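You operate a simulated robot arm through the tools that you are given. There is no shell and no other tool. Be economical: measure what you need, move in short steps, check, and stop when the job is done.

You are at the controls of a simulated two-armed robot. One attempt, no reset.

JOB
Wind the blue strap end into the yellow winder.
Fine: work on the grey mat; brake off, hold the winder while you crank, brake on again. Set down upright: yellow strap winder.
Where things are to end (x, y in the base frame): yellow strap winder within 60 mm of [480, 180].
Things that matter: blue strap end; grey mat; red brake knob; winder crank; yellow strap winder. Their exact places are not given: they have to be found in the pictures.

Only the result counts: the job must be done as asked and must still hold three seconds after the hand-in. Knocking over, shifting, dropping, spilling or breaking anything else fails it.

ROBOT AND FRAMES
Two 7-joint arms with three-finger grippers on one trunk, on a base that drives. Base frame: it is fixed to the floor where the robot stands at the start and does not move with it; the origin is under the middle of the robot, x ahead of it, y to its left, z up; the surface under the hand at the start is at about z = 803. Readings come in mm, degrees, newtons and seconds.
The left shoulder is at the start at [70, 146, 1188], the right one opposite. With the tool pointing down near the work surface each hand reaches from about 260 to 680 mm from the robot's upright axis, wherever it stands, measured 20 degrees to its own side. Places, roughly: blue strap end [500, 400, 800]; grey mat [500, 100, 800]; red brake knob [500, 600, 900]; winder crank [500, 500, 900]. Payload 2.2 kg a hand.
Tool frame (each hand has its own): the origin (TCP) lies between the finger pads and is the grasp point; the fingertips stand 28 mm ahead of it; z points along the fingers, y is the line along which they close. The gripper opens to 102 mm. The gripper's body begins 71 mm behind the TCP.
Orientation is that of the tool frame in the base frame, as a unit quaternion [x, y, z, w]. With the fingers straight down and closing along the base's y, the tool's x points along the base's -x, its y along +y and its z along -z.

CONTROLS
- The arms move only by the tool move_arm. It takes "left_commands", "right_commands" or both (then of equal length, played together; a hand with none holds still); each is a list of rows, each a list of 3 entries, a list of its own where there are three numbers: the turn, a rotation vector about the base's x, y, z in units of 8 degrees (1.0 is 8 degrees), then the shift along the base's x, y, z in units of 25 mm (1.0 is 25 mm), then the closure, from 0 (fully open) to 1 (shut). In form: [[[wx, wy, wz], [tx, ty, tz], grip], ...]. A call has 1 to 12 rows; each row shifts and turns the commanded pose from where the row before left it. A call with a number of a shift or a turn outside -1 to 1 is refused whole. A row lasts 0.2 s, in which the tool goes at most 50 mm and 8.6 degrees; a call with a longer step from one row to the next is refused whole, and so is a gripper value outside its range. A pose out of reach is approached as far as the arm can. The call stops where the force on the tool passes 40 N (or 10 N more than at its start, if that is more) or the arm is blocked; 0.2 s more then pass. The fingers move at their own pace and stop on an object; they squeeze with about 22 N. The grip force told is the motor's: it shows also when the fingers shut on nothing. Time passes only in rows, and 0.2 s behind the last, so rows that do not move let the fingers close. The reply holds the time, the measured pose of the TCP, the force on the tool along the base axes, the opening and the grip force, in the units named above and with some noise, with the torque about the TCP (base axes, N m) and any sound that the robot's microphone picked up.
- Cameras (640 x 400 px; columns grow to the right, rows downward): "scene" is now at [144.7, 38.6, 1419.1]; the picture's right is [0.40, -0.92, 0.00], its down [-0.60, -0.26, -0.76] and it looks along [0.70, 0.31, -0.65] (base axes); focal length 271 px, centre (320, 200). "left" rides on the left gripper at [72, 38, -86] in its tool frame; the picture's right is [-0.46, 0.89, 0.00], its down [-0.60, -0.32, -0.73] and it looks along [-0.65, -0.34, 0.68] (tool axes); focal length 256 px, centre (320, 200). "right" rides on the right gripper at [69, 44, -86] in its tool frame; the picture's right is [-0.53, 0.84, 0.00], its down [-0.58, -0.36, -0.73] and it looks along [-0.62, -0.39, 0.68] (tool axes); focal length 256 px, centre (320, 200).
- grab_frame(camera): a new picture of that camera. It takes no simulated time.
- lift_body(by): slides the trunk up (or, below 0, down) by that many mm; the arms and the scene camera ride with it, the base frame stays. It gives what a move gives, with no picture.
- base_move(legs): drives the robot by 1 to 6 legs, each [ahead, left, turn to the left] in mm, mm and degrees, along the robot's own axes; the way and the turn of a leg run together, so that a leg with both is an arc; at most 1500 mm and 180 degrees a leg. The arms and the cameras ride along, it lands a little off, and it stops where it bumps. It gives what a move gives.
- aim_head(pan, tilt): turns the head with the scene camera to pan (to the left, within 86 degrees either way) and tilt (down, from -29 to 69), counted from straight ahead of the robot. It gives what a move gives.
- measure_at(camera, pixels): for up to 12 pixels [column, row] of the newest picture of that camera ("zoom" is the newest enlarged one), the place [x, y, z] in the base frame of the surface seen there, good to about 3 mm, but the place of the scene camera against the robot may be out by one fixed shift of up to 25 mm in any direction. It takes no simulated time.
- close_up(camera, box): a new picture of the part [left, top, right, bottom] of that camera's present view, enlarged. It takes no simulated time.
- close_job(): hands the job in; it is judged then, once.

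Go step by step. Measure first, check grasps and placings, and put right what went wrong. The budget is 80 turns and 62 pictures, counting those below and the enlarged ones. Unless the task says otherwise, let go and move clear before handing in, and close with one line.

The tools are called after "Call:" as name(argument=value, ...) on one line, values as JSON. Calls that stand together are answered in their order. move_arm: Moves the arms, as the interface text tells. Its arguments: {"type":"object","properties":{"left_commands":{"type":"array","items":{"type":"array"}},"right_commands":{"type":"array","items":{"type":"array"}}},"required":[]} The other tools are called the same way: lift_body (by) slides the trunk up or down; base_move (legs) drives the base; aim_head (pan, tilt) turns the head that bears the scene camera; grab_frame (camera) takes a picture; measure_at (camera, pixels) gives the place of the surface under pixels of a picture; close_up (camera, box) takes an enlarged picture of a part of a camera's view; close_job () hands the job in.

At the start:

```text
clock: 0.0
left_tcp_pos: [337.6, 457.1, 1161.0]
left_tcp_rot: [0.0, 1.0, 0.0, 0.0]
left_wrist_force: [0.5, 0.2, 0.0]
left_ft_torque: [0.03, 0.01, -0.02]
left_opening: 102.0
left_grasp_force: 0.1
right_tcp_pos: [406.3, 75.8, 1245.1]
right_tcp_rot: [-0.002, 1.0, -0.001, -0.001]
right_wrist_force: [0.3, 0.2, -0.2]
right_ft_torque: [0.0, 0.0, 0.02]
right_opening: 101.9
right_grasp_force: 0.0
trunk travel left (down, up): [-725.0, 215.0]
robot x, y, heading: [0.2, 0.3, -0.1]
head pan, tilt: [23.7, 40.5]
```

scene: 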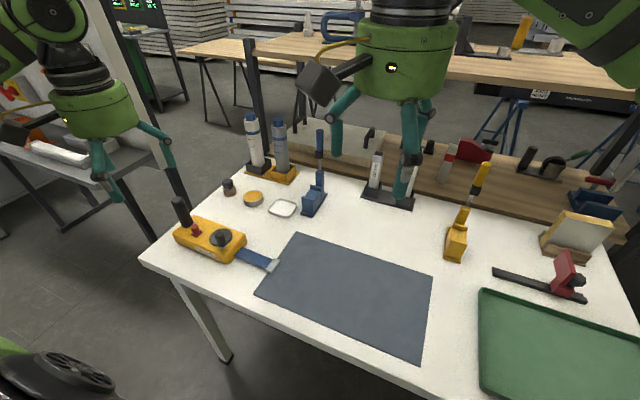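
right: 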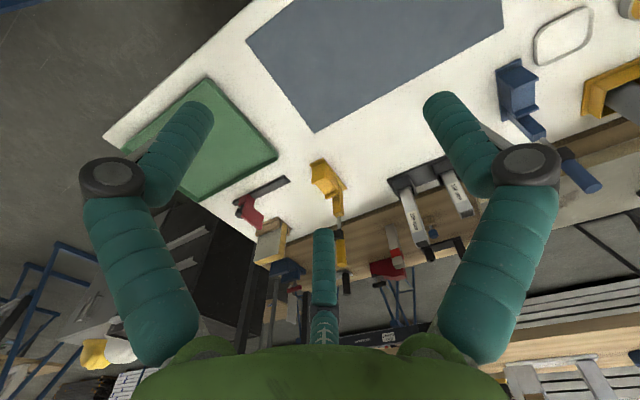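
left: 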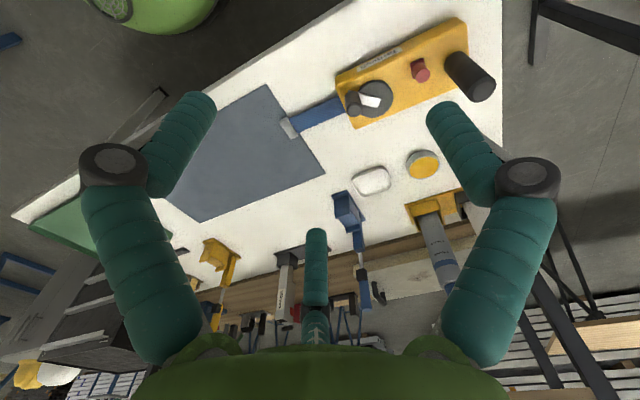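

The winder sits at about (210,238) in the scene picture, with a black post, a red knob and a dark crank disc. The blue strap runs to a metal end at (272,265). I'll enlarge both views and measure.

Call:
close_up(camera="scene", box=[140, 180, 300, 280])

Call:
close_up(camera="left", box=[260, 0, 516, 160])

Call:
measure_at(camera="left", pixels=[[338, 78], [463, 20], [358, 127], [468, 60], [354, 98], [378, 102], [421, 68], [460, 68], [487, 85], [289, 128], [320, 115], [400, 55]])

```text
4.00 times, centred on (220, 230) of scene
```

zoom: 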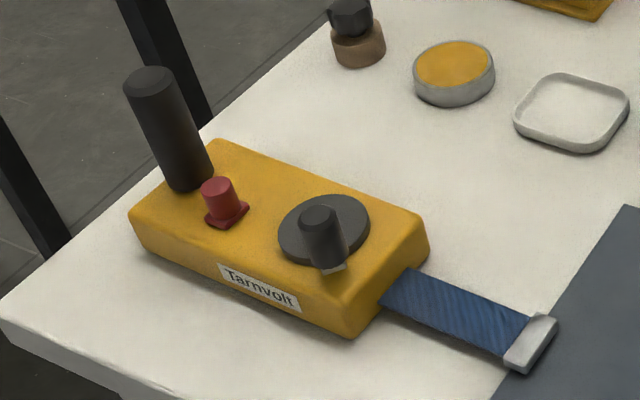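

```text
2.50 times, centred on (388, 80) of left
```

zoom: 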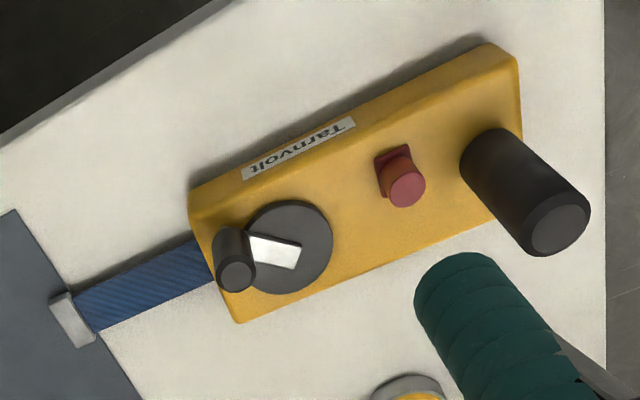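

```text
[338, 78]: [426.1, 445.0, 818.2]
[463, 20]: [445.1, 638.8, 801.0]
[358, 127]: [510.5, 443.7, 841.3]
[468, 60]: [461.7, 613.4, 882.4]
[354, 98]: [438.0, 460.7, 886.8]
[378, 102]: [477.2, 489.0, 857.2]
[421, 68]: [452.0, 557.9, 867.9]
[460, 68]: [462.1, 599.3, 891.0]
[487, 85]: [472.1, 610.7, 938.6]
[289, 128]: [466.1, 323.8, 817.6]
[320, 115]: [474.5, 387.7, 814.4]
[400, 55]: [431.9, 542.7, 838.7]
```

The winder box spans about x 425–515 and y 443–635, top at z 842. The post is near (470,605), the knob near (452,558) and the crank handle near (438,461). Next I'll measure the mat, and the same winder points in the scene view to check its offset.

Call:
measure_at(camera="scene", pixels=[[298, 236], [432, 280], [420, 351], [260, 294], [195, 226], [178, 201], [220, 236], [272, 266], [350, 290], [195, 231], [484, 292], [312, 205]])

Call:
measure_at(camera="left", pixels=[[267, 86], [323, 174], [202, 220], [250, 150], [371, 180], [345, 205], [424, 164], [310, 80], [482, 89], [422, 76], [354, 108], [286, 122]])

```text
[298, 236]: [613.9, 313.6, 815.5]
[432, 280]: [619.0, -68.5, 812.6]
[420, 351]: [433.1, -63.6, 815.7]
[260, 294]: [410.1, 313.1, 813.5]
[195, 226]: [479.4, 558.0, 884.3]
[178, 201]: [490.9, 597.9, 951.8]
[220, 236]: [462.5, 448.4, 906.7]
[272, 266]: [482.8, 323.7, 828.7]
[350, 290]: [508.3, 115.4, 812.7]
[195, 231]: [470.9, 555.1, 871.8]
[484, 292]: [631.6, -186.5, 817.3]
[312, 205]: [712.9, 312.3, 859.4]
```

```text
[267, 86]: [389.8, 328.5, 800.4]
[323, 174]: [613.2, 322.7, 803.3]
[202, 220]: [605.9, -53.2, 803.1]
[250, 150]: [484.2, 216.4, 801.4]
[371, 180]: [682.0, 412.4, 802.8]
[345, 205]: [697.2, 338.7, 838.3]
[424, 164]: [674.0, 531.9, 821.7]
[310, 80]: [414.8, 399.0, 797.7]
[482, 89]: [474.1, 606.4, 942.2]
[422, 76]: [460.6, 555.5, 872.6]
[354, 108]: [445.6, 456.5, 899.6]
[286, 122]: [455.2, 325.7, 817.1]
```

The scene camera reads about (+18,−5,+12) mm off the left camera. The mat spans about x 395–605 and y −60 to 318. I'll bring the left hand closer to the winder to see the knob, post and box edges.

Call:
move_arm(left_commands=[[[0, 0, 0], [0.3, 0.9, -0.6], 0], [[0, 0, 0], [0.3, 0.9, -0.6], 0], [[0, 0, 0], [0.3, 0.9, -0.6], 0], [[0, 0, 0], [0.3, 0.9, -0.6], 0], [[0, 0, 0], [0.3, 0.9, -0.6], 0], [[0, 0, 0], [0.3, 0.9, -0.6], 0], [[0, 0, 0], [0, 0, 0], 0]])

Call:
grab_frame(camera="left")

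```text
clock: 1.6
left_tcp_pos: [383.4, 592.5, 1070.4]
left_tcp_rot: [-0.001, 1.0, 0.0, 0.0]
left_wrist_force: [-0.1, 0.5, 0.0]
left_ft_torque: [-0.02, -0.05, -0.01]
left_opening: 101.7
left_grasp_force: 0.0
right_tcp_pos: [405.9, 74.4, 1243.5]
right_tcp_rot: [-0.001, 1.0, 0.0, 0.0]
right_wrist_force: [0.4, -1.1, -0.1]
right_ft_torque: [-0.01, -0.03, 0.01]
right_opening: 102.3
right_grasp_force: 0.0
trunk travel left (down, up): [-725.0, 215.0]
robot x, y, heading: [-3.6, -0.4, 0.2]
head pan, tilt: [23.7, 40.5]
```

```text
56 pictures are left
```

left: 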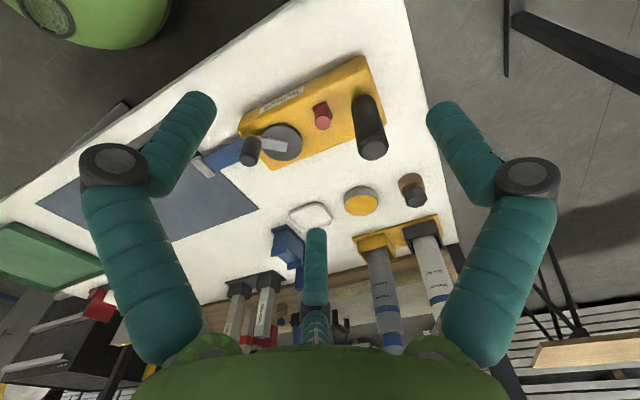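

Call:
close_up(camera="left", box=[200, 50, 408, 180])

```text
3.08 times, centred on (304, 115) of left
```

zoom: 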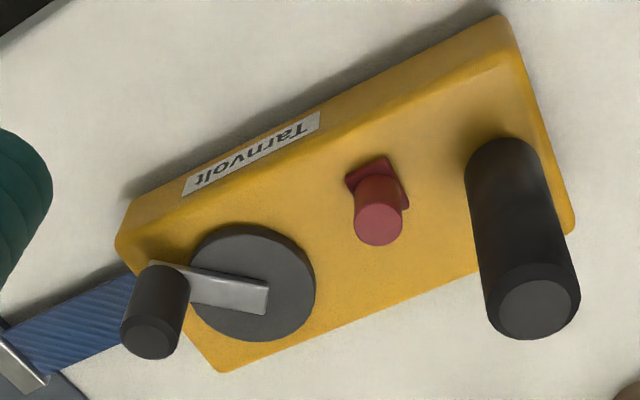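

Call:
measure_at(camera="zoom", pixels=[[118, 240], [222, 370], [500, 60], [572, 230], [535, 305], [500, 145], [378, 222], [150, 340], [253, 283], [385, 165], [350, 318], [340, 135]])

Call:
measure_at(camera="zoom", pixels=[[490, 305], [575, 305], [357, 222], [402, 222], [124, 335], [182, 335], [192, 260], [312, 280], [255, 228], [240, 338], [470, 180], [60, 310]])

```text
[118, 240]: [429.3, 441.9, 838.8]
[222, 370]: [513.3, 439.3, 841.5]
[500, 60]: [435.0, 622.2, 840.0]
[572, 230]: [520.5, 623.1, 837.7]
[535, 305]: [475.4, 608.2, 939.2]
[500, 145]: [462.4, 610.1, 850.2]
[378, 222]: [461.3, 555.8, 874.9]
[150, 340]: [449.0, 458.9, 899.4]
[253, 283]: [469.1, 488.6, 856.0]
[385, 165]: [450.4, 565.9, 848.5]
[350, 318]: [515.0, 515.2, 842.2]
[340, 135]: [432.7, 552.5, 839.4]
```

```text
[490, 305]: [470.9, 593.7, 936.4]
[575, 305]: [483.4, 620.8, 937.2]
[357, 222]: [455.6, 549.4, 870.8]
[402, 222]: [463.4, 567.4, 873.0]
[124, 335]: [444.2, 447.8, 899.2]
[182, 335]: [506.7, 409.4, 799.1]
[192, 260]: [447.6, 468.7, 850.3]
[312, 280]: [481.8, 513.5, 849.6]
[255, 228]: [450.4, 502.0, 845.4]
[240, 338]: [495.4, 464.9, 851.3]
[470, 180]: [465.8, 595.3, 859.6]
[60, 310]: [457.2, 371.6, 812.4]
```

The box spans x 431–517 and y 440–623, top at z 841. The post is at (475,606) with its top at 939, the knob is at (460,557) with a tab, the crank axis is at (473,487) and the crank handle is at (449,457) with its top at 899. I plan to lift it with both hands, left on the post and right on the locked crank, so I'll check that the floor to the left is clear for driving.

Call:
aim_head(pan=80, tilt=40)

Call:
grab_frame(camera="scene")

```text
clock: 2.9
left_tcp_pos: [383.7, 593.2, 1070.7]
left_tcp_rot: [0.0, 1.0, 0.0, 0.0]
left_wrist_force: [0.2, 0.2, -0.6]
left_ft_torque: [0.04, 0.0, -0.01]
left_opening: 101.9
left_grasp_force: 0.1
right_tcp_pos: [405.5, 76.5, 1244.2]
right_tcp_rot: [-0.001, 1.0, 0.0, 0.0]
right_wrist_force: [0.0, -0.3, 0.1]
right_ft_torque: [0.04, 0.01, 0.01]
right_opening: 102.1
right_grasp_force: 0.0
trunk travel left (down, up): [-725.0, 215.0]
robot x, y, heading: [-1.9, -0.3, 0.2]
head pan, tilt: [80.0, 40.0]
```

```text
54 pictures are left
```

scene: 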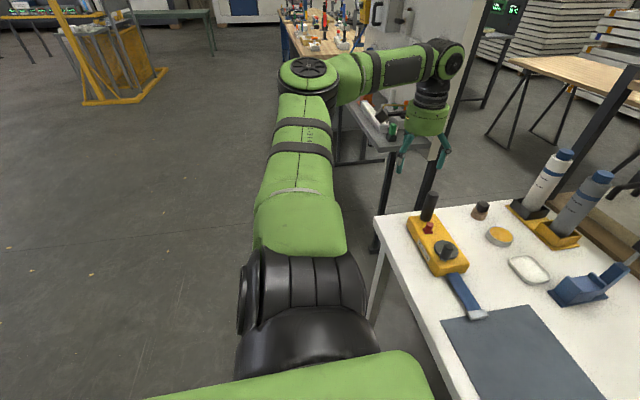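

Call:
measure_at(camera="scene", pixels=[[310, 75], [375, 140], [335, 165], [430, 110], [330, 55], [350, 100]])

```text
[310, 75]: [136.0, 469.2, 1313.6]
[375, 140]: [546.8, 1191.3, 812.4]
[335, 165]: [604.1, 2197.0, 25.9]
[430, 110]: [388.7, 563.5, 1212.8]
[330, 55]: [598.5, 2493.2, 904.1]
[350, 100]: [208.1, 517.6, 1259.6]
```

The floor to the left is clear; the nearest shelf is at y≈1190. I'll drive 350 mm left.

Call:
base_move(legs=[[0, 350, 0]])

Call:
aim_head(pan=20, tilt=50)

Call:
grab_frame(camera="scene")

Call:
grab_frame(camera="right")

```text
clock: 5.2
left_tcp_pos: [378.3, 947.9, 1071.2]
left_tcp_rot: [-0.005, 1.0, 0.001, 0.0]
left_wrist_force: [0.1, 0.2, 0.4]
left_ft_torque: [0.03, -0.02, 0.0]
left_opening: 101.9
left_grasp_force: 0.1
right_tcp_pos: [403.8, 432.4, 1244.4]
right_tcp_rot: [-0.005, 1.0, 0.001, 0.0]
right_wrist_force: [-0.4, -0.3, -0.1]
right_ft_torque: [0.03, -0.01, 0.03]
right_opening: 102.2
right_grasp_force: 0.1
trunk travel left (down, up): [-725.0, 215.0]
robot x, y, heading: [-3.1, 356.5, 0.6]
head pan, tilt: [80.0, 40.0]
```

```text
clock: 6.5
left_tcp_pos: [377.9, 949.6, 1071.0]
left_tcp_rot: [-0.005, 1.0, 0.001, 0.0]
left_wrist_force: [0.3, 0.0, 0.5]
left_ft_torque: [0.01, 0.0, -0.03]
left_opening: 102.2
left_grasp_force: 0.1
right_tcp_pos: [403.9, 433.5, 1243.4]
right_tcp_rot: [-0.004, 1.0, 0.0, 0.001]
right_wrist_force: [1.2, -0.2, 0.8]
right_ft_torque: [0.03, 0.0, 0.02]
right_opening: 101.9
right_grasp_force: 0.0
trunk travel left (down, up): [-725.0, 215.0]
robot x, y, heading: [-2.3, 356.2, 0.6]
head pan, tilt: [20.0, 50.0]
```

```text
53 pictures are left
```

scene: 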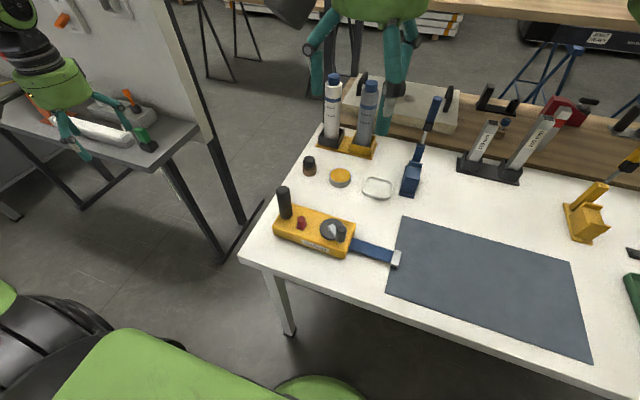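

```text
52 pictures are left
```

right: 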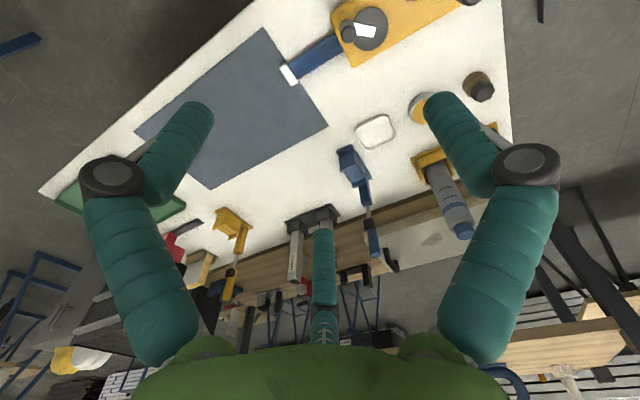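

Both hands can now work symmetrically. I'll bring the left hand over the post and the right hand over the crank handle, fingers partly closed.

Call:
move_arm(left_commands=[[[0, 0, 0], [0.32, -1, -0.12], 0.3], [[0, 0, 0], [0.32, -1, -0.12], 0.4], [[0, 0, 0], [0.32, -1, -0.12], 0.4], [[0, 0, 0], [0.32, -1, -0.12], 0.4], [[0, 0, 0], [0.32, -1, -0.12], 0.4], [[0, 0, 0], [0.32, -1, -0.12], 0.4], [[0, 0, 0], [0.32, -1, -0.12], 0.4], [[0, 0, 0], [0.32, -1, -0.12], 0.4], [[0, 0, 0], [0.32, -1, -0.12], 0.4], [[0, 0, 0], [0.32, -1, -0.12], 0.4], [[0, 0, 0], [0.32, -1, -0.12], 0.4], [[0, 0, 0], [0.32, -1, -0.12], 0.4]], right_commands=[[[0, 0, 0], [0.15, 0.07, -0.6], 0.3], [[0, 0, 0], [0.15, 0.07, -0.6], 0.4], [[0, 0, 0], [0.15, 0.07, -0.6], 0.4], [[0, 0, 0], [0.15, 0.07, -0.6], 0.4], [[0, 0, 0], [0.15, 0.07, -0.6], 0.4], [[0, 0, 0], [0.15, 0.07, -0.6], 0.4], [[0, 0, 0], [0.15, 0.07, -0.6], 0.4], [[0, 0, 0], [0.15, 0.07, -0.6], 0.4], [[0, 0, 0], [0.15, 0.07, -0.6], 0.4], [[0, 0, 0], [0.15, 0.07, -0.6], 0.4], [[0, 0, 0], [0.15, 0.07, -0.6], 0.4], [[0, 0, 0], [0.15, 0.07, -0.6], 0.4]])

Call:
grab_frame(camera="right")

Call:
grab_frame(camera="left")

```text
clock: 9.1
left_tcp_pos: [475.9, 649.5, 1032.3]
left_tcp_rot: [-0.005, 1.0, 0.0, 0.0]
left_wrist_force: [0.1, -1.2, 0.1]
left_ft_torque: [0.01, 0.04, 0.02]
left_opening: 61.3
left_grasp_force: 0.1
right_tcp_pos: [450.0, 452.9, 1062.5]
right_tcp_rot: [-0.004, 1.0, 0.0, 0.0]
right_wrist_force: [0.3, 0.2, 0.4]
right_ft_torque: [0.01, 0.02, -0.01]
right_opening: 61.2
right_grasp_force: 0.0
trunk travel left (down, up): [-725.0, 215.0]
robot x, y, heading: [0.1, 354.5, 0.6]
head pan, tilt: [20.0, 50.0]
```

```text
51 pictures are left
```

right: 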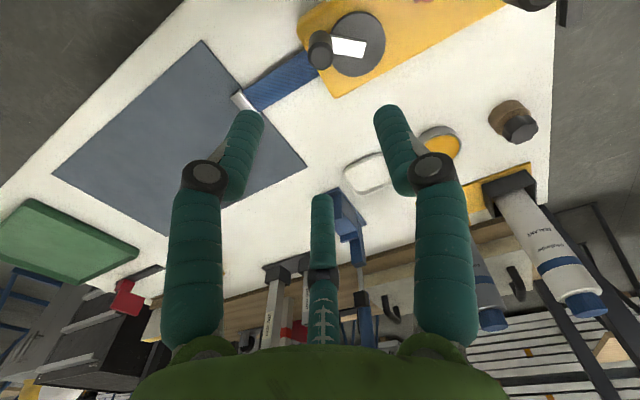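

```text
50 pictures are left
```

left: 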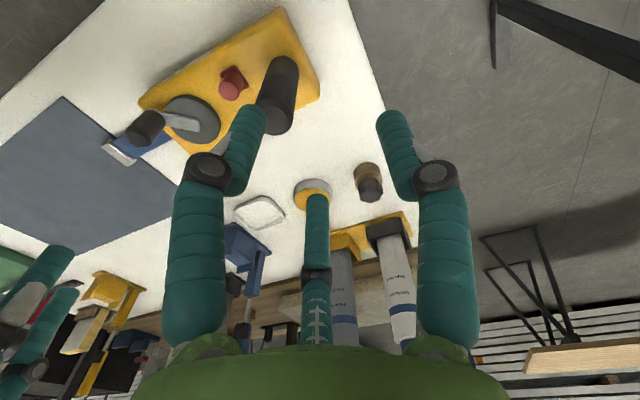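

Call:
measure_at(camera="left", pixels=[[277, 118], [262, 112], [290, 118], [283, 65], [229, 88], [145, 128]])

Call:
measure_at(camera="right", pixels=[[318, 58], [310, 55], [327, 57], [360, 45], [322, 38], [242, 100]])

```text
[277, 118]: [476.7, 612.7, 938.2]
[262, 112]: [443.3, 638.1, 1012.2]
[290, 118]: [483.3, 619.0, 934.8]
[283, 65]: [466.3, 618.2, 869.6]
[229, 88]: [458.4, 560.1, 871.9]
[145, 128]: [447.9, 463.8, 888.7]
```

```text
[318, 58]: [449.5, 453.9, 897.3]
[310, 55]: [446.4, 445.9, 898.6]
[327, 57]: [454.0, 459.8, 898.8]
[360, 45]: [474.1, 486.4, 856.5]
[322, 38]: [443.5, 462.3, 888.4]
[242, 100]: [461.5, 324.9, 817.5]
```

Post axis is about (475,608), crank handle about (449,456). I'll lower both hands around them, left TCP to z≈890 and right to z≈893, still open.

Call:
move_arm(left_commands=[[[0, 0, 0], [0, -0.82, 0], 0.4], [[0, 0, 0], [0, -0.84, 0], 0.4], [[0, 0, 0], [0, 0, -0.7], 0.4], [[0, 0, 0], [0, 0, -1], 0.4], [[0, 0, 0], [0, 0, -1], 0.4], [[0, 0, 0], [0, 0, -1], 0.4], [[0, 0, 0], [0, 0, -1], 0.4], [[0, 0, 0], [0, 0, -1], 0.4], [[0, 0, 0], [0, 0, 0], 0.4]], right_commands=[[[0, 0, 0], [0, 0.1, 0], 0.4], [[0, 0, 0], [0, 0, -0.9], 0.4], [[0, 0, 0], [0, 0, -0.9], 0.4], [[0, 0, 0], [0, 0, -1], 0.4], [[0, 0, 0], [0, 0, -1], 0.4], [[0, 0, 0], [0, 0, -1], 0.4], [[0, 0, 0], [0, 0, -1], 0.4], [[0, 0, 0], [0, 0, -1], 0.4], [[0, 0, 0], [0, 0, 0], 0.4]])

Call:
close_up(camera="scene", box=[220, 130, 444, 270])

```text
clock: 11.1
left_tcp_pos: [473.6, 609.3, 891.4]
left_tcp_rot: [-0.004, 1.0, 0.0, 0.001]
left_wrist_force: [0.2, 0.3, -0.9]
left_ft_torque: [-0.02, 0.03, 0.03]
left_opening: 61.1
left_grasp_force: 0.1
right_tcp_pos: [449.3, 458.8, 894.7]
right_tcp_rot: [-0.004, 1.0, 0.0, 0.001]
right_wrist_force: [-0.6, 0.7, -0.4]
right_ft_torque: [0.01, -0.01, 0.0]
right_opening: 61.2
right_grasp_force: 0.1
trunk travel left (down, up): [-725.0, 215.0]
robot x, y, heading: [0.4, 353.8, 0.4]
head pan, tilt: [20.0, 50.0]
```

```text
2.86 times, centred on (332, 200) of scene
```

zoom: 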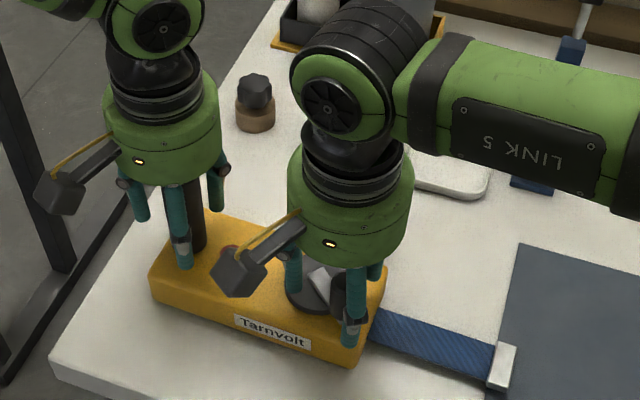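

Both hands straddle their targets. Close both grips.

Call:
move_arm(left_commands=[[[0, 0, 0], [0, 0, 0], 0.7], [[0, 0, 0], [0, 0, 0], 1], [[0, 0, 0], [0, 0, 0], 1], [[0, 0, 0], [0, 0, 0], 1]], right_commands=[[[0, 0, 0], [0, 0, 0], 0.7], [[0, 0, 0], [0, 0, 0], 1], [[0, 0, 0], [0, 0, 0], 1], [[0, 0, 0], [0, 0, 0], 1]])

```text
clock: 12.1
left_tcp_pos: [473.3, 609.5, 891.6]
left_tcp_rot: [-0.004, 1.0, 0.001, 0.001]
left_wrist_force: [0.4, 3.2, 2.3]
left_ft_torque: [0.01, -0.18, -0.01]
left_opening: 31.3
left_grasp_force: 22.3
right_tcp_pos: [448.6, 457.8, 894.7]
right_tcp_rot: [-0.004, 1.0, 0.0, 0.001]
right_wrist_force: [-1.4, -4.6, -2.1]
right_ft_torque: [-0.25, -0.04, -0.06]
right_opening: 24.7
right_grasp_force: 21.7
trunk travel left (down, up): [-725.0, 215.0]
robot x, y, heading: [-0.6, 356.4, 0.6]
head pan, tilt: [20.0, 50.0]
```

Both are gripped (31 mm and 25 mm openings). Test lift of 25 mm.

Call:
move_arm(left_commands=[[[0, 0, 0], [0, 0, 0.3], 1], [[0, 0, 0], [0, 0, 0.4], 1], [[0, 0, 0], [0, 0, 0.4], 1], [[0, 0, 0], [0, 0, 0.3], 1], [[0, 0, 0], [0, 0, 0], 1]], right_commands=[[[0, 0, 0], [0, 0, 0.3], 1], [[0, 0, 0], [0, 0, 0.4], 1], [[0, 0, 0], [0, 0, 0.4], 1], [[0, 0, 0], [0, 0, 0.3], 1], [[0, 0, 0], [0, 0, 0], 1]])

Call:
close_up(camera="scene", box=[220, 130, 444, 270])

```text
clock: 13.2
left_tcp_pos: [472.9, 609.3, 927.0]
left_tcp_rot: [-0.005, 1.0, 0.001, -0.001]
left_wrist_force: [1.1, 7.7, -6.6]
left_ft_torque: [0.43, 0.07, 0.12]
left_opening: 31.4
left_grasp_force: 22.0
right_tcp_pos: [450.6, 457.9, 930.1]
right_tcp_rot: [-0.004, 1.0, -0.001, 0.001]
right_wrist_force: [-1.8, -8.7, -0.5]
right_ft_torque: [-0.06, -0.06, -0.11]
right_opening: 23.5
right_grasp_force: 22.1
trunk travel left (down, up): [-725.0, 215.0]
robot x, y, heading: [-3.6, 353.6, 0.5]
head pan, tilt: [20.0, 50.0]
```

```text
2.86 times, centred on (332, 200) of scene
```

zoom: 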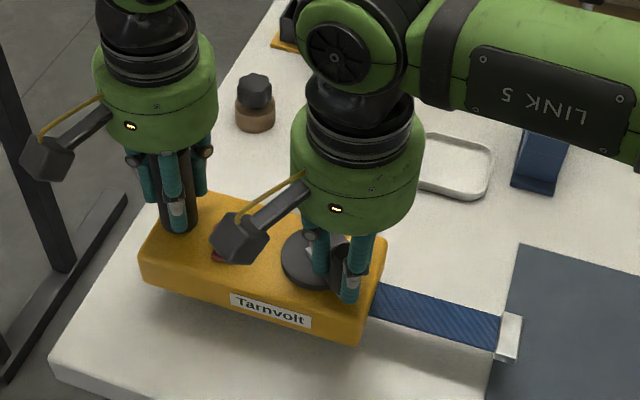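

The winder hangs level about 35 mm up, weighing about 0.7 kg. I'll carry it right by driving the base 353 mm.

Call:
base_move(legs=[[0, -353, 0]])

Call:
grab_frame(camera="scene")

```text
clock: 15.5
left_tcp_pos: [476.2, 260.1, 927.6]
left_tcp_rot: [-0.008, 1.0, 0.0, -0.001]
left_wrist_force: [0.8, 7.7, -3.3]
left_ft_torque: [0.2, 0.06, 0.09]
left_opening: 31.5
left_grasp_force: 21.6
right_tcp_pos: [454.3, 109.1, 928.7]
right_tcp_rot: [-0.007, 1.0, 0.0, 0.0]
right_wrist_force: [-0.5, -6.7, 0.0]
right_ft_torque: [-0.27, 0.07, -0.18]
right_opening: 23.4
right_grasp_force: 22.3
trunk travel left (down, up): [-725.0, 215.0]
robot x, y, heading: [1.7, 4.4, 0.6]
head pan, tilt: [20.0, 50.0]
```

```text
47 pictures are left
```

scene: 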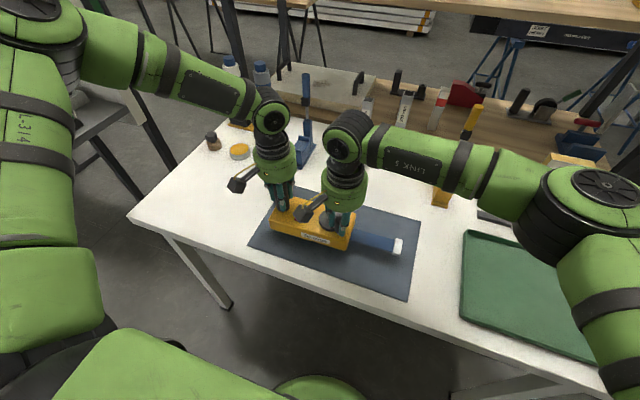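

The winder centre is about (477,183), over the mat. Lower slowly until it touches.

Call:
move_arm(left_commands=[[[0, 0, 0], [0, 0, -0.4], 1], [[0, 0, 0], [0, 0, -0.4], 1], [[0, 0, 0], [0, 0, -0.3], 1], [[0, 0, 0], [0, 0, -0.15], 1], [[0, 0, 0], [0, 0, -0.1], 1], [[0, 0, 0], [0, 0, 0], 1]], right_commands=[[[0, 0, 0], [0, 0, -0.4], 1], [[0, 0, 0], [0, 0, -0.4], 1], [[0, 0, 0], [0, 0, -0.3], 1], [[0, 0, 0], [0, 0, -0.15], 1], [[0, 0, 0], [0, 0, -0.1], 1], [[0, 0, 0], [0, 0, 0], 1]])

Call:
close_up(camera="scene", box=[230, 160, 422, 280])

```text
clock: 16.9
left_tcp_pos: [476.1, 259.0, 894.3]
left_tcp_rot: [-0.007, 1.0, -0.001, 0.001]
left_wrist_force: [2.7, 1.6, 4.4]
left_ft_torque: [-0.14, 0.27, -0.02]
left_opening: 31.1
left_grasp_force: 22.3
right_tcp_pos: [452.5, 109.5, 897.1]
right_tcp_rot: [-0.007, 1.0, 0.001, 0.002]
right_wrist_force: [2.0, 1.1, 15.4]
right_ft_torque: [-0.01, -0.03, 0.0]
right_opening: 23.4
right_grasp_force: 21.5
trunk travel left (down, up): [-725.0, 215.0]
robot x, y, heading: [1.3, 0.7, 0.8]
head pan, tilt: [20.0, 50.0]
```

```text
3.33 times, centred on (326, 220) of scene
```

zoom: 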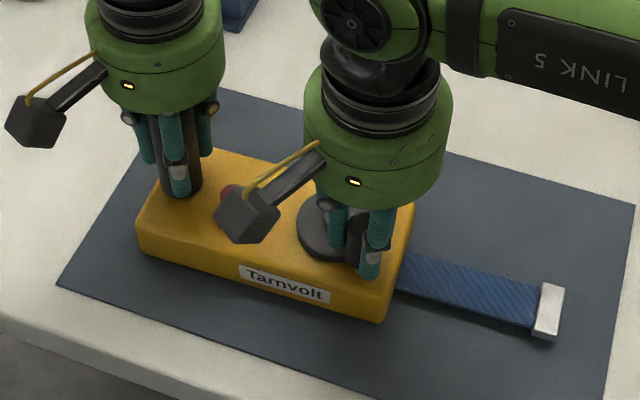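

It's on the mat (upward force on both hands). Release the right hand, raise it, and keep the left holding the post.

Call:
move_arm(left_commands=[[[0, 0, 0], [0, 0, 0], 1], [[0, 0, 0], [0, 0, 0], 1], [[0, 0, 0], [0, 0, 0], 1], [[0, 0, 0], [0, 0, 0], 1], [[0, 0, 0], [0, 0, 0], 1], [[0, 0, 0], [0, 0, 0], 1], [[0, 0, 0], [0, 0, 0], 1], [[0, 0, 0], [0, 0, 0], 1]], right_commands=[[[0, 0, 0], [0, 0, 0], 0.4], [[0, 0, 0], [0, 0, 0], 0.4], [[0, 0, 0], [0, 0, 1], 0.4], [[0, 0, 0], [0, 0, 1], 0.4], [[0, 0, 0], [-0.6, -0.2, 1], 0.4], [[0, 0, 0], [-0.6, -0.2, 1], 0.4], [[0, 0, 0], [-0.6, -0.2, 1], 0.4], [[0, 0, 0], [-0.6, -0.2, 0.6], 0.4]])

Call:
grab_frame(camera="right")

```text
clock: 18.7
left_tcp_pos: [475.1, 259.3, 893.5]
left_tcp_rot: [-0.007, 1.0, 0.0, 0.001]
left_wrist_force: [3.2, 4.0, 14.0]
left_ft_torque: [0.03, -0.26, -0.05]
left_opening: 31.3
left_grasp_force: 21.7
right_tcp_pos: [391.2, 88.6, 1036.8]
right_tcp_rot: [-0.007, 1.0, 0.0, 0.001]
right_wrist_force: [0.1, 0.4, 0.1]
right_ft_torque: [0.0, 0.0, 0.03]
right_opening: 61.1
right_grasp_force: 0.1
trunk travel left (down, up): [-725.0, 215.0]
robot x, y, heading: [-1.5, 4.6, 0.8]
head pan, tilt: [20.0, 50.0]
```

```text
45 pictures are left
```

right: 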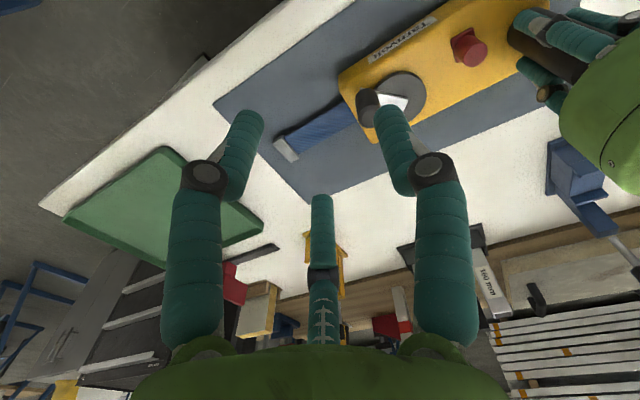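

The winder is seated with the strap lying flat on the mat. The upright left hand crowds the knob, so I'll release it and regrip the post tilted in from the +y side.

Call:
move_arm(left_commands=[[[0, 0, 0], [0, 0, 0], 0.4], [[0, 0, 0], [0, 0, 0], 0.4], [[0, 0, 0], [0, 0, 1], 0.4], [[0, 0, 0], [0, 0, 1], 0.4], [[0, 0, 0], [0, 0, 1], 0.4], [[0, 0, 0], [0, 0, 1], 0.4], [[0, 0, 0.94], [0, 0.8, 0.5], 0.4], [[0, 0, 0.94], [0, 0.8, 0], 0.4], [[0, 0, 0.94], [0, 0.8, 0], 0.4], [[0, 0, 0.94], [0, 0.8, 0], 0.4], [[0, 0, 0.94], [0, 0.8, 0], 0.4], [[0, 0, 0.94], [0, 0.8, 0], 0.4]])

Call:
move_arm(left_commands=[[[0, 0, 0.94], [0, 0, 0], 0.4], [[0, 0, 0.94], [0, 0, 0], 0.4], [[0, 0, 0.94], [0, 0, 0], 0.4], [[0, 0, 0.94], [0, 0, 0], 0.4], [[0, 0, 0.94], [0, 0, 0], 0.4], [[0, 0, 0.94], [0, 0, 0], 0.4], [[-1, 0, 0], [0, 0, 0], 0.4], [[-1, 0, 0], [0, 0, 0], 0.4], [[-1, 0, 0], [0, 0, 0], 0.4], [[-1, 0, 0], [0, 0, 0], 0.4], [[-1, 0, 0], [0, 0, 0], 0.4], [[-1, 0, 0], [0, 0, 0], 0.4]])

Call:
grab_frame(camera="scene")

```text
clock: 21.3
left_tcp_pos: [475.2, 380.0, 1003.8]
left_tcp_rot: [-0.391, 0.921, -0.001, 0.0]
left_wrist_force: [0.0, -0.7, -0.3]
left_ft_torque: [-0.02, -0.04, -0.02]
left_opening: 61.4
left_grasp_force: 0.0
right_tcp_pos: [394.1, 92.3, 1034.5]
right_tcp_rot: [-0.008, 1.0, 0.0, 0.0]
right_wrist_force: [0.8, -0.9, 0.5]
right_ft_torque: [0.03, -0.01, -0.01]
right_opening: 61.3
right_grasp_force: 0.1
trunk travel left (down, up): [-725.0, 215.0]
robot x, y, heading: [4.2, 1.7, 0.7]
head pan, tilt: [20.0, 50.0]
```

```text
clock: 23.9
left_tcp_pos: [476.6, 380.0, 1004.7]
left_tcp_rot: [0.651, -0.64, 0.287, 0.29]
left_wrist_force: [0.0, -0.5, 0.6]
left_ft_torque: [-0.01, 0.01, 0.0]
left_opening: 61.1
left_grasp_force: 0.0
right_tcp_pos: [393.6, 91.3, 1035.4]
right_tcp_rot: [-0.007, 1.0, 0.0, 0.0]
right_wrist_force: [-0.5, 0.7, -0.2]
right_ft_torque: [-0.02, 0.02, 0.0]
right_opening: 61.1
right_grasp_force: 0.0
trunk travel left (down, up): [-725.0, 215.0]
robot x, y, heading: [1.1, 0.1, 1.1]
head pan, tilt: [20.0, 50.0]
```

```text
44 pictures are left
```

scene: 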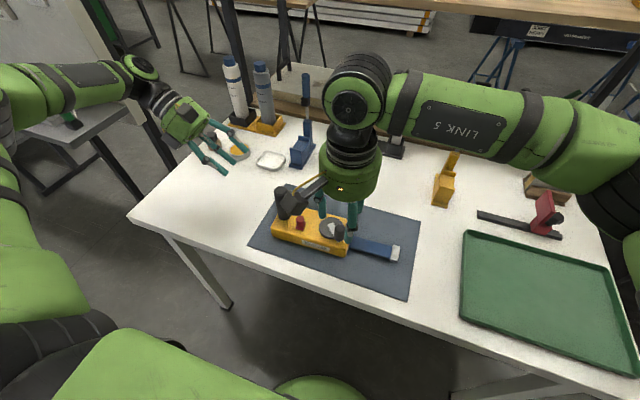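

The left hand is tilted as planned. I'll measure the winder's new position from the right camera's last picture.

Call:
grab_frame(camera="right")

Call:
grab_frame(camera="left")

```text
43 pictures are left
```

right: 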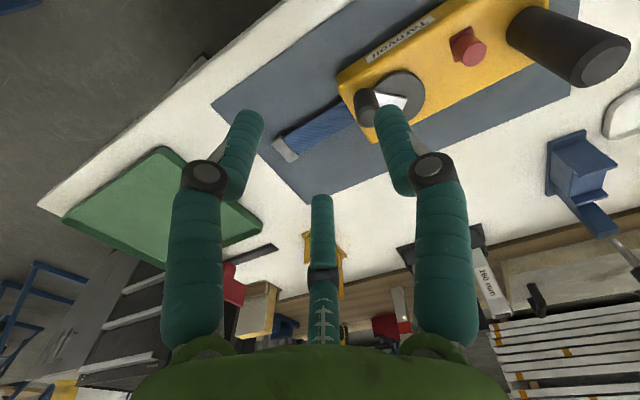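

```text
42 pictures are left
```

left: 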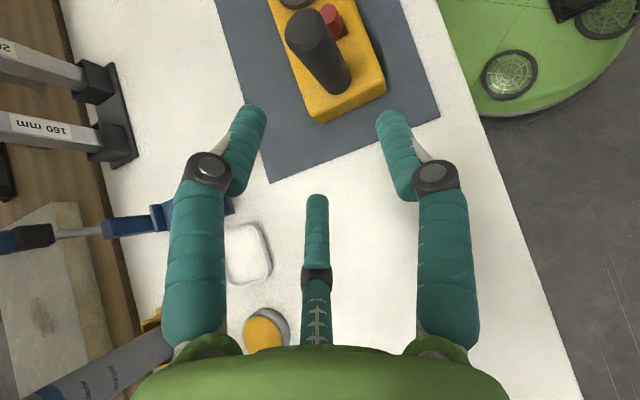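

Call:
measure_at(camera="right", pixels=[[602, 68], [474, 53], [366, 112], [402, 95], [460, 40], [525, 30], [366, 95], [285, 150], [340, 80], [372, 140]])

Call:
measure_at(camera="left", pixels=[[308, 32], [337, 90], [334, 28], [320, 118], [383, 82], [344, 88]])

Call:
close_up(camera="right", box=[320, 0, 560, 150])

```text
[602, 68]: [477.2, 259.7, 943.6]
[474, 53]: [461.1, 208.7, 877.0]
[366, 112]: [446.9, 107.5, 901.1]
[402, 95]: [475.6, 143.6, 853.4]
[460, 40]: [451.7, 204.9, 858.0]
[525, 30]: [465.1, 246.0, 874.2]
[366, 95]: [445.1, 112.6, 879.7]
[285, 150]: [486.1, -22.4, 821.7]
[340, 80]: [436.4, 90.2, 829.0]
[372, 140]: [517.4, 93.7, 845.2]
```

```text
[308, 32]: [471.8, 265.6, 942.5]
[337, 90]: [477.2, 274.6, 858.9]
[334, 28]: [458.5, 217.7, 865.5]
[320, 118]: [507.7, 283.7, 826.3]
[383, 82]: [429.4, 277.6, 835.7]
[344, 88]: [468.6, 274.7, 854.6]
```

```text
2.67 times, centred on (440, 75) of right
```

zoom: 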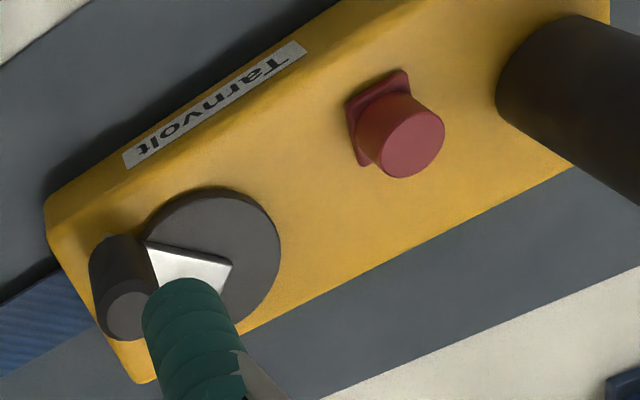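

The post is at (475,261), the knob at (460,210) with its top at 876, the crank handle at (447,108) and its axis at (475,139). The left hand now goes to the post along its tilt and grips.

Call:
move_arm(left_commands=[[[-0.8, 0, 0], [0, 0, -0.7], 0.4], [[-0.7, 0, 0], [0, 0, -0.7], 0.4], [[0, 0, 0], [0, -0.95, -0.53], 0.4], [[0, 0, 0], [0, -0.95, -0.53], 0.4], [[0, 0, 0], [0, -0.95, -0.53], 0.4], [[0, 0, 0], [0, -0.95, -0.53], 0.4], [[0, 0, 0], [0, -0.8, -0.53], 0.4], [[0, 0, 0], [0, 0, 0], 0.4], [[0, 0, 0], [0, 0, 0], 0.8], [[0, 0, 0], [0, 0, 0], 1], [[0, 0, 0], [0, 0, 0], 1], [[0, 0, 0], [0, 0, 0], 1]])

Call:
grab_frame(camera="left")

```text
clock: 26.5
left_tcp_pos: [402.3, 249.7, 958.2]
left_tcp_rot: [0.619, -0.607, 0.35, 0.354]
left_wrist_force: [-0.4, -0.5, -0.5]
left_ft_torque: [0.02, 0.01, 0.02]
left_opening: 2.1
left_grasp_force: 22.3
left hand out of reach, approached as far as the arm can: row 1, 2, 4, 5, 6, 7
right_tcp_pos: [393.0, 90.6, 1035.0]
right_tcp_rot: [-0.007, 1.0, 0.0, 0.0]
right_wrist_force: [0.3, -0.7, -0.3]
right_ft_torque: [-0.01, -0.01, 0.0]
right_opening: 61.2
right_grasp_force: 0.0
trunk travel left (down, up): [-725.0, 215.0]
robot x, y, heading: [2.1, 0.4, 0.7]
head pan, tilt: [20.0, 50.0]
```

```text
40 pictures are left
```

left: 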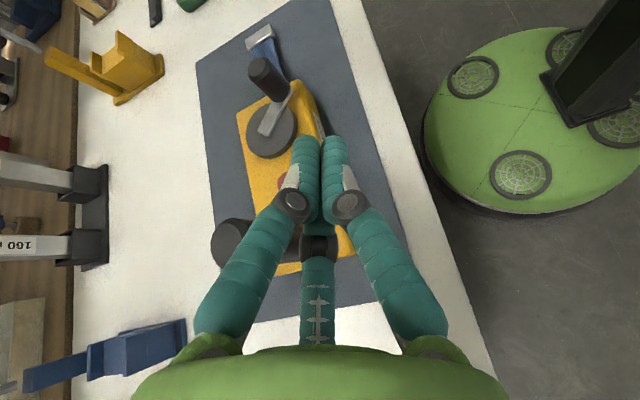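

In that pose the left arm can't reach: it stopped at (402,250,958) and closed on nothing, apparently without touching anything. I'll back out the same way and undo the tilt, then use a diagonal approach from the front-left.

Call:
move_arm(left_commands=[[[0, 0, 0], [0, 0.9, 0.55], 1], [[0, 0, 0], [0, 0.9, 0.55], 1], [[0, 0, 0], [0, 0.9, 0.55], 1], [[0, 0, 0], [0, 0.9, 0.55], 1], [[0.75, 0, 0], [0, 0.9, 0.5], 0.7], [[0.75, 0, 0], [0, 0.5, 0.5], 0.4], [[1, 0, 0], [0, 0, 0.5], 0.4], [[1, 0, 0], [0, 0, 0], 0.4], [[1, 0, 0], [0, 0, 0], 0.4], [[1, 0, 0], [0, 0, 0], 0.4], [[1, 0, 0], [0, 0, 0], 0.4], [[1, 0, 0], [0, 0, 0], 0.4]])

Call:
grab_frame(camera="scene")

```text
clock: 29.1
left_tcp_pos: [402.6, 372.5, 1050.8]
left_tcp_rot: [0.713, -0.701, -0.001, -0.001]
left_wrist_force: [-0.4, -0.7, -0.1]
left_ft_torque: [0.02, -0.01, 0.0]
left_opening: 61.0
left_grasp_force: 0.1
right_tcp_pos: [394.2, 89.2, 1035.1]
right_tcp_rot: [-0.008, 1.0, 0.001, 0.0]
right_wrist_force: [-0.7, 0.1, 0.4]
right_ft_torque: [0.02, 0.03, -0.03]
right_opening: 61.2
right_grasp_force: 0.0
trunk travel left (down, up): [-725.0, 215.0]
robot x, y, heading: [5.1, 4.5, 0.6]
head pan, tilt: [20.0, 50.0]
```

```text
39 pictures are left
```

scene: 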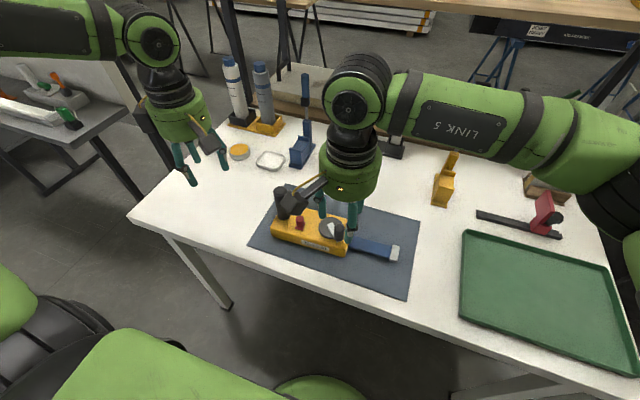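

The winder is untouched. Yaw the left hand by −135°, tilt it about 47° toward (+x,−y), and go to a point ahead of the post.

Call:
move_arm(left_commands=[[[0, 0, -1], [0, 0, 0], 0.4], [[0, 0, -1], [0, 0, 0], 0.4], [[0, 0, -1], [0, 0, 0], 0.4], [[0, 0, -1], [0, 0, 0], 0.4], [[0, 0, -1], [0, 0, 0], 0.4], [[0, 0, -1], [0, 0, 0], 0.4], [[0, 0, -1], [0, 0, 0], 0.4], [[0, 0, -1], [0, 0, 0], 0.4], [[0, 0, -1], [0, 0, 0], 0.4], [[0, 0, -1], [0, 0, 0], 0.4], [[0, 0, -1], [0, 0, 0], 0.4], [[0, 0, -1], [0, 0, 0], 0.4]])

Call:
move_arm(left_commands=[[[0, 0, -1], [0, 0, 0], 0.4], [[0, 0, -1], [0, 0, 0], 0.4], [[0, 0, -1], [0, 0, 0], 0.4], [[0, 0, -1], [0, 0, 0], 0.4], [[0, 0, -0.9], [0, 0, 0], 0.4], [[-0.7, -0.7, 0], [0.07, -0.33, -0.44], 0.4], [[-0.7, -0.7, 0], [0.07, -0.33, -0.44], 0.4], [[-0.7, -0.7, 0], [0.07, -0.33, -0.44], 0.4], [[-0.7, -0.7, 0], [0.07, -0.33, -0.44], 0.4], [[-0.7, -0.7, 0], [0.07, -0.33, -0.44], 0.4], [[-0.7, -0.7, 0], [0.07, -0.33, -0.44], 0.4], [[0, 0, 0], [0, 0, 0], 0.4]])

Call:
grab_frame(camera="left")

Call:
grab_frame(camera="scene")

```text
clock: 31.7
left_tcp_pos: [404.0, 374.7, 1049.5]
left_tcp_rot: [0.045, 0.999, 0.0, 0.0]
left_wrist_force: [0.4, -0.5, -0.7]
left_ft_torque: [-0.02, -0.02, 0.0]
left_opening: 61.5
left_grasp_force: 0.1
right_tcp_pos: [393.4, 89.4, 1034.2]
right_tcp_rot: [-0.006, 1.0, 0.0, 0.0]
right_wrist_force: [-0.4, 0.5, 0.2]
right_ft_torque: [0.03, 0.03, 0.04]
right_opening: 61.3
right_grasp_force: 0.1
trunk travel left (down, up): [-725.0, 215.0]
robot x, y, heading: [2.2, 6.0, 0.9]
head pan, tilt: [20.0, 50.0]
```

```text
clock: 34.3
left_tcp_pos: [415.3, 324.8, 984.2]
left_tcp_rot: [0.344, 0.848, -0.157, 0.372]
left_wrist_force: [-0.3, 0.2, 0.1]
left_ft_torque: [-0.01, 0.01, -0.02]
left_opening: 61.0
left_grasp_force: 0.1
right_tcp_pos: [393.0, 90.8, 1034.4]
right_tcp_rot: [-0.007, 1.0, 0.001, 0.0]
right_wrist_force: [0.0, -0.5, 0.1]
right_ft_torque: [0.0, -0.02, 0.02]
right_opening: 60.9
right_grasp_force: 0.1
trunk travel left (down, up): [-725.0, 215.0]
robot x, y, heading: [5.1, 3.9, 0.7]
head pan, tilt: [20.0, 50.0]
```

```text
38 pictures are left
```

left: 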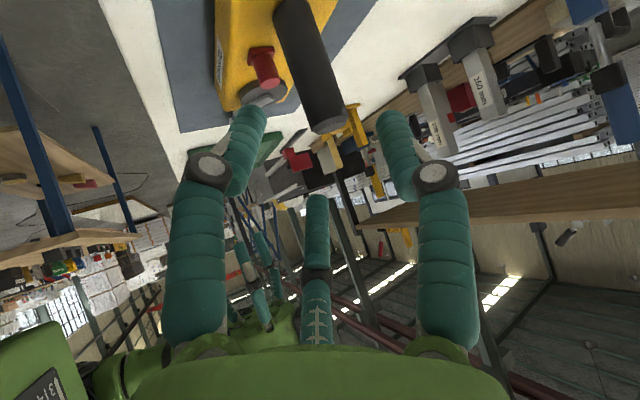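

```text
37 pictures are left
```

scene: 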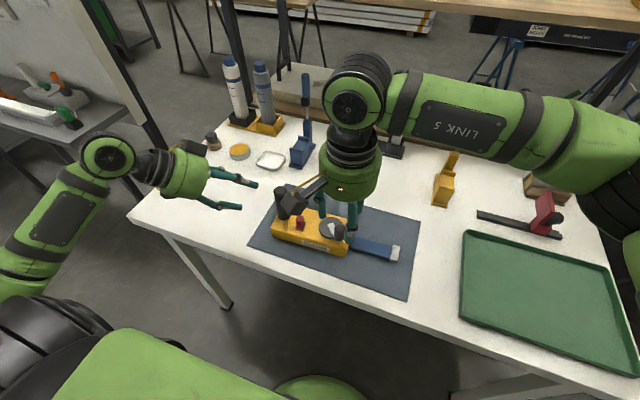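

The tool axis is (0.52,−0.52,−0.68), as planned. Slide in to the post and grip.

Call:
move_arm(left_commands=[[[0, 0, 0], [0.58, -0.61, -0.8], 0.4], [[0, 0, 0], [0.58, -0.61, -0.8], 0.4], [[0, 0, 0], [0.58, -0.61, -0.8], 0.4], [[0, 0, 0], [0.58, -0.61, -0.8], 0.4], [[0, 0, 0], [0, 0, 0], 0.4], [[0, 0, 0], [0, 0, 0], 0.6], [[0, 0, 0], [0, 0, 0], 1], [[0, 0, 0], [0, 0, 0], 1], [[0, 0, 0], [0, 0, 0], 1]])

Call:
close_up(camera="scene", box=[210, 140, 434, 280])

Call:
close_up(camera="right", box=[320, 0, 640, 200])

```text
clock: 35.3
left_tcp_pos: [469.9, 273.8, 932.9]
left_tcp_rot: [0.34, 0.84, -0.152, 0.394]
left_wrist_force: [-7.5, 3.8, 23.7]
left_ft_torque: [-1.07, -0.33, -0.34]
left_opening: 75.3
left_grasp_force: 10.8
right_tcp_pos: [391.5, 88.3, 1035.7]
right_tcp_rot: [-0.008, 1.0, 0.0, 0.001]
right_wrist_force: [0.3, 0.7, 0.4]
right_ft_torque: [0.02, 0.04, -0.02]
right_opening: 61.4
right_grasp_force: 0.1
trunk travel left (down, up): [-725.0, 215.0]
robot x, y, heading: [0.7, 5.7, 0.8]
head pan, tilt: [20.0, 50.0]
stopped in row 4 (left hand): the force on the tool passed its limit at 44 N (the readings are from after the stop); the commanded pose is now the measured one
```

```text
2.86 times, centred on (322, 210) of scene
```

zoom: 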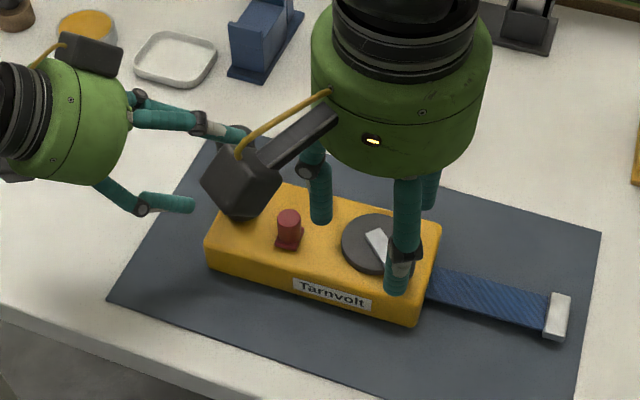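

```text
2.00 times, centred on (480, 100) of right
```

zoom: 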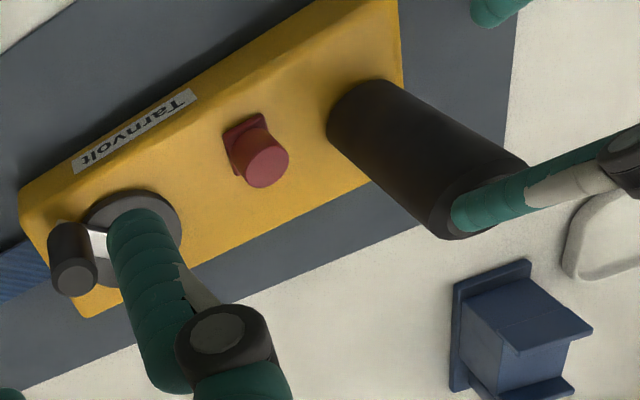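

The hand has a third, middle finger on its −x side (seen at zoom (480,210)), and it landed on top of the post. I'll raise, reduce the tilt to about 30°, centre over the post and come straight down, gripping near the top.

Call:
move_arm(left_commands=[[[0, 0, 0], [-0.3, 0.3, 0.8], 0.2], [[0, 0, 0], [0, 0, 0.8], 0.2], [[0.74, 0.74, 0], [0, 0, 0.7], 0.2], [[0.74, 0.74, 0], [0, 0, 0], 0.2], [[0, 0, 0], [0.4, -0.5, 0], 0.2], [[0, 0, 0], [0.1, -0.25, 0], 0.2], [[0, 0, 0], [0, 0, 0], 0.2]], right_commands=[[[0, 0, 0], [-0.5, -0.5, 0.3], 0.4], [[0, 0, 0], [-0.5, -0.5, 0.3], 0.4], [[0, 0, 0], [-0.5, -0.5, 0], 0.4], [[0, 0, 0], [0, -0.5, 0], 0.4], [[0, 0, 0], [0, -0.5, 0], 0.4], [[0, 0, 0], [0, 0, 0], 0.4], [[0, 0, 0], [0, 0, 0], 0.4]])

Call:
grab_frame(camera="right")

Call:
close_up(camera="scene", box=[210, 140, 434, 280])

```text
clock: 36.9
left_tcp_pos: [474.2, 262.3, 985.3]
left_tcp_rot: [0.361, 0.89, -0.101, 0.259]
left_wrist_force: [-0.6, -0.6, -0.5]
left_ft_torque: [0.01, -0.03, 0.02]
left_opening: 81.7
left_grasp_force: 0.0
right_tcp_pos: [354.7, 27.7, 1049.7]
right_tcp_rot: [-0.007, 1.0, -0.001, 0.001]
right_wrist_force: [0.6, 0.1, 0.4]
right_ft_torque: [-0.03, 0.03, 0.0]
right_opening: 61.4
right_grasp_force: 0.2
trunk travel left (down, up): [-725.0, 215.0]
robot x, y, heading: [4.4, 2.2, 0.7]
head pan, tilt: [20.0, 50.0]
```

```text
34 pictures are left
```

right: 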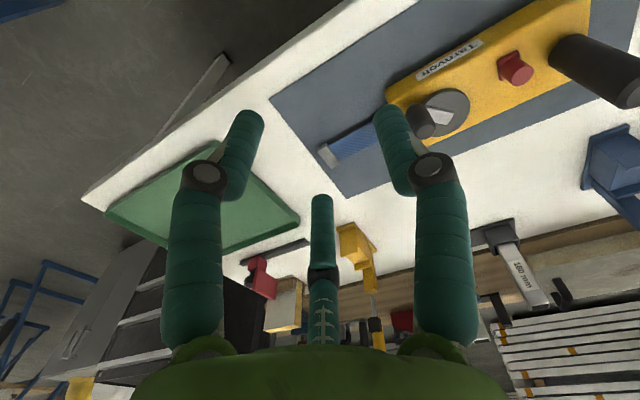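

```text
2.86 times, centred on (322, 210) of scene
```

zoom: 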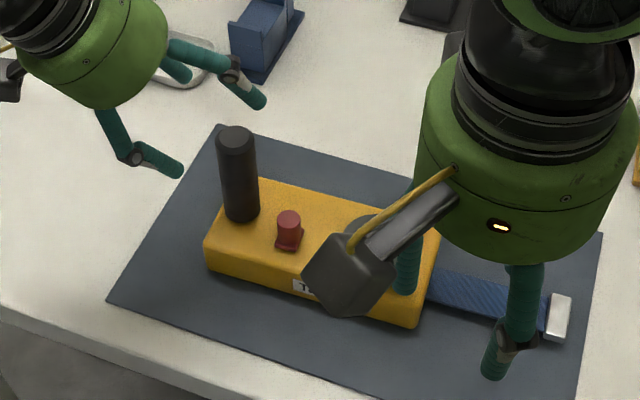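

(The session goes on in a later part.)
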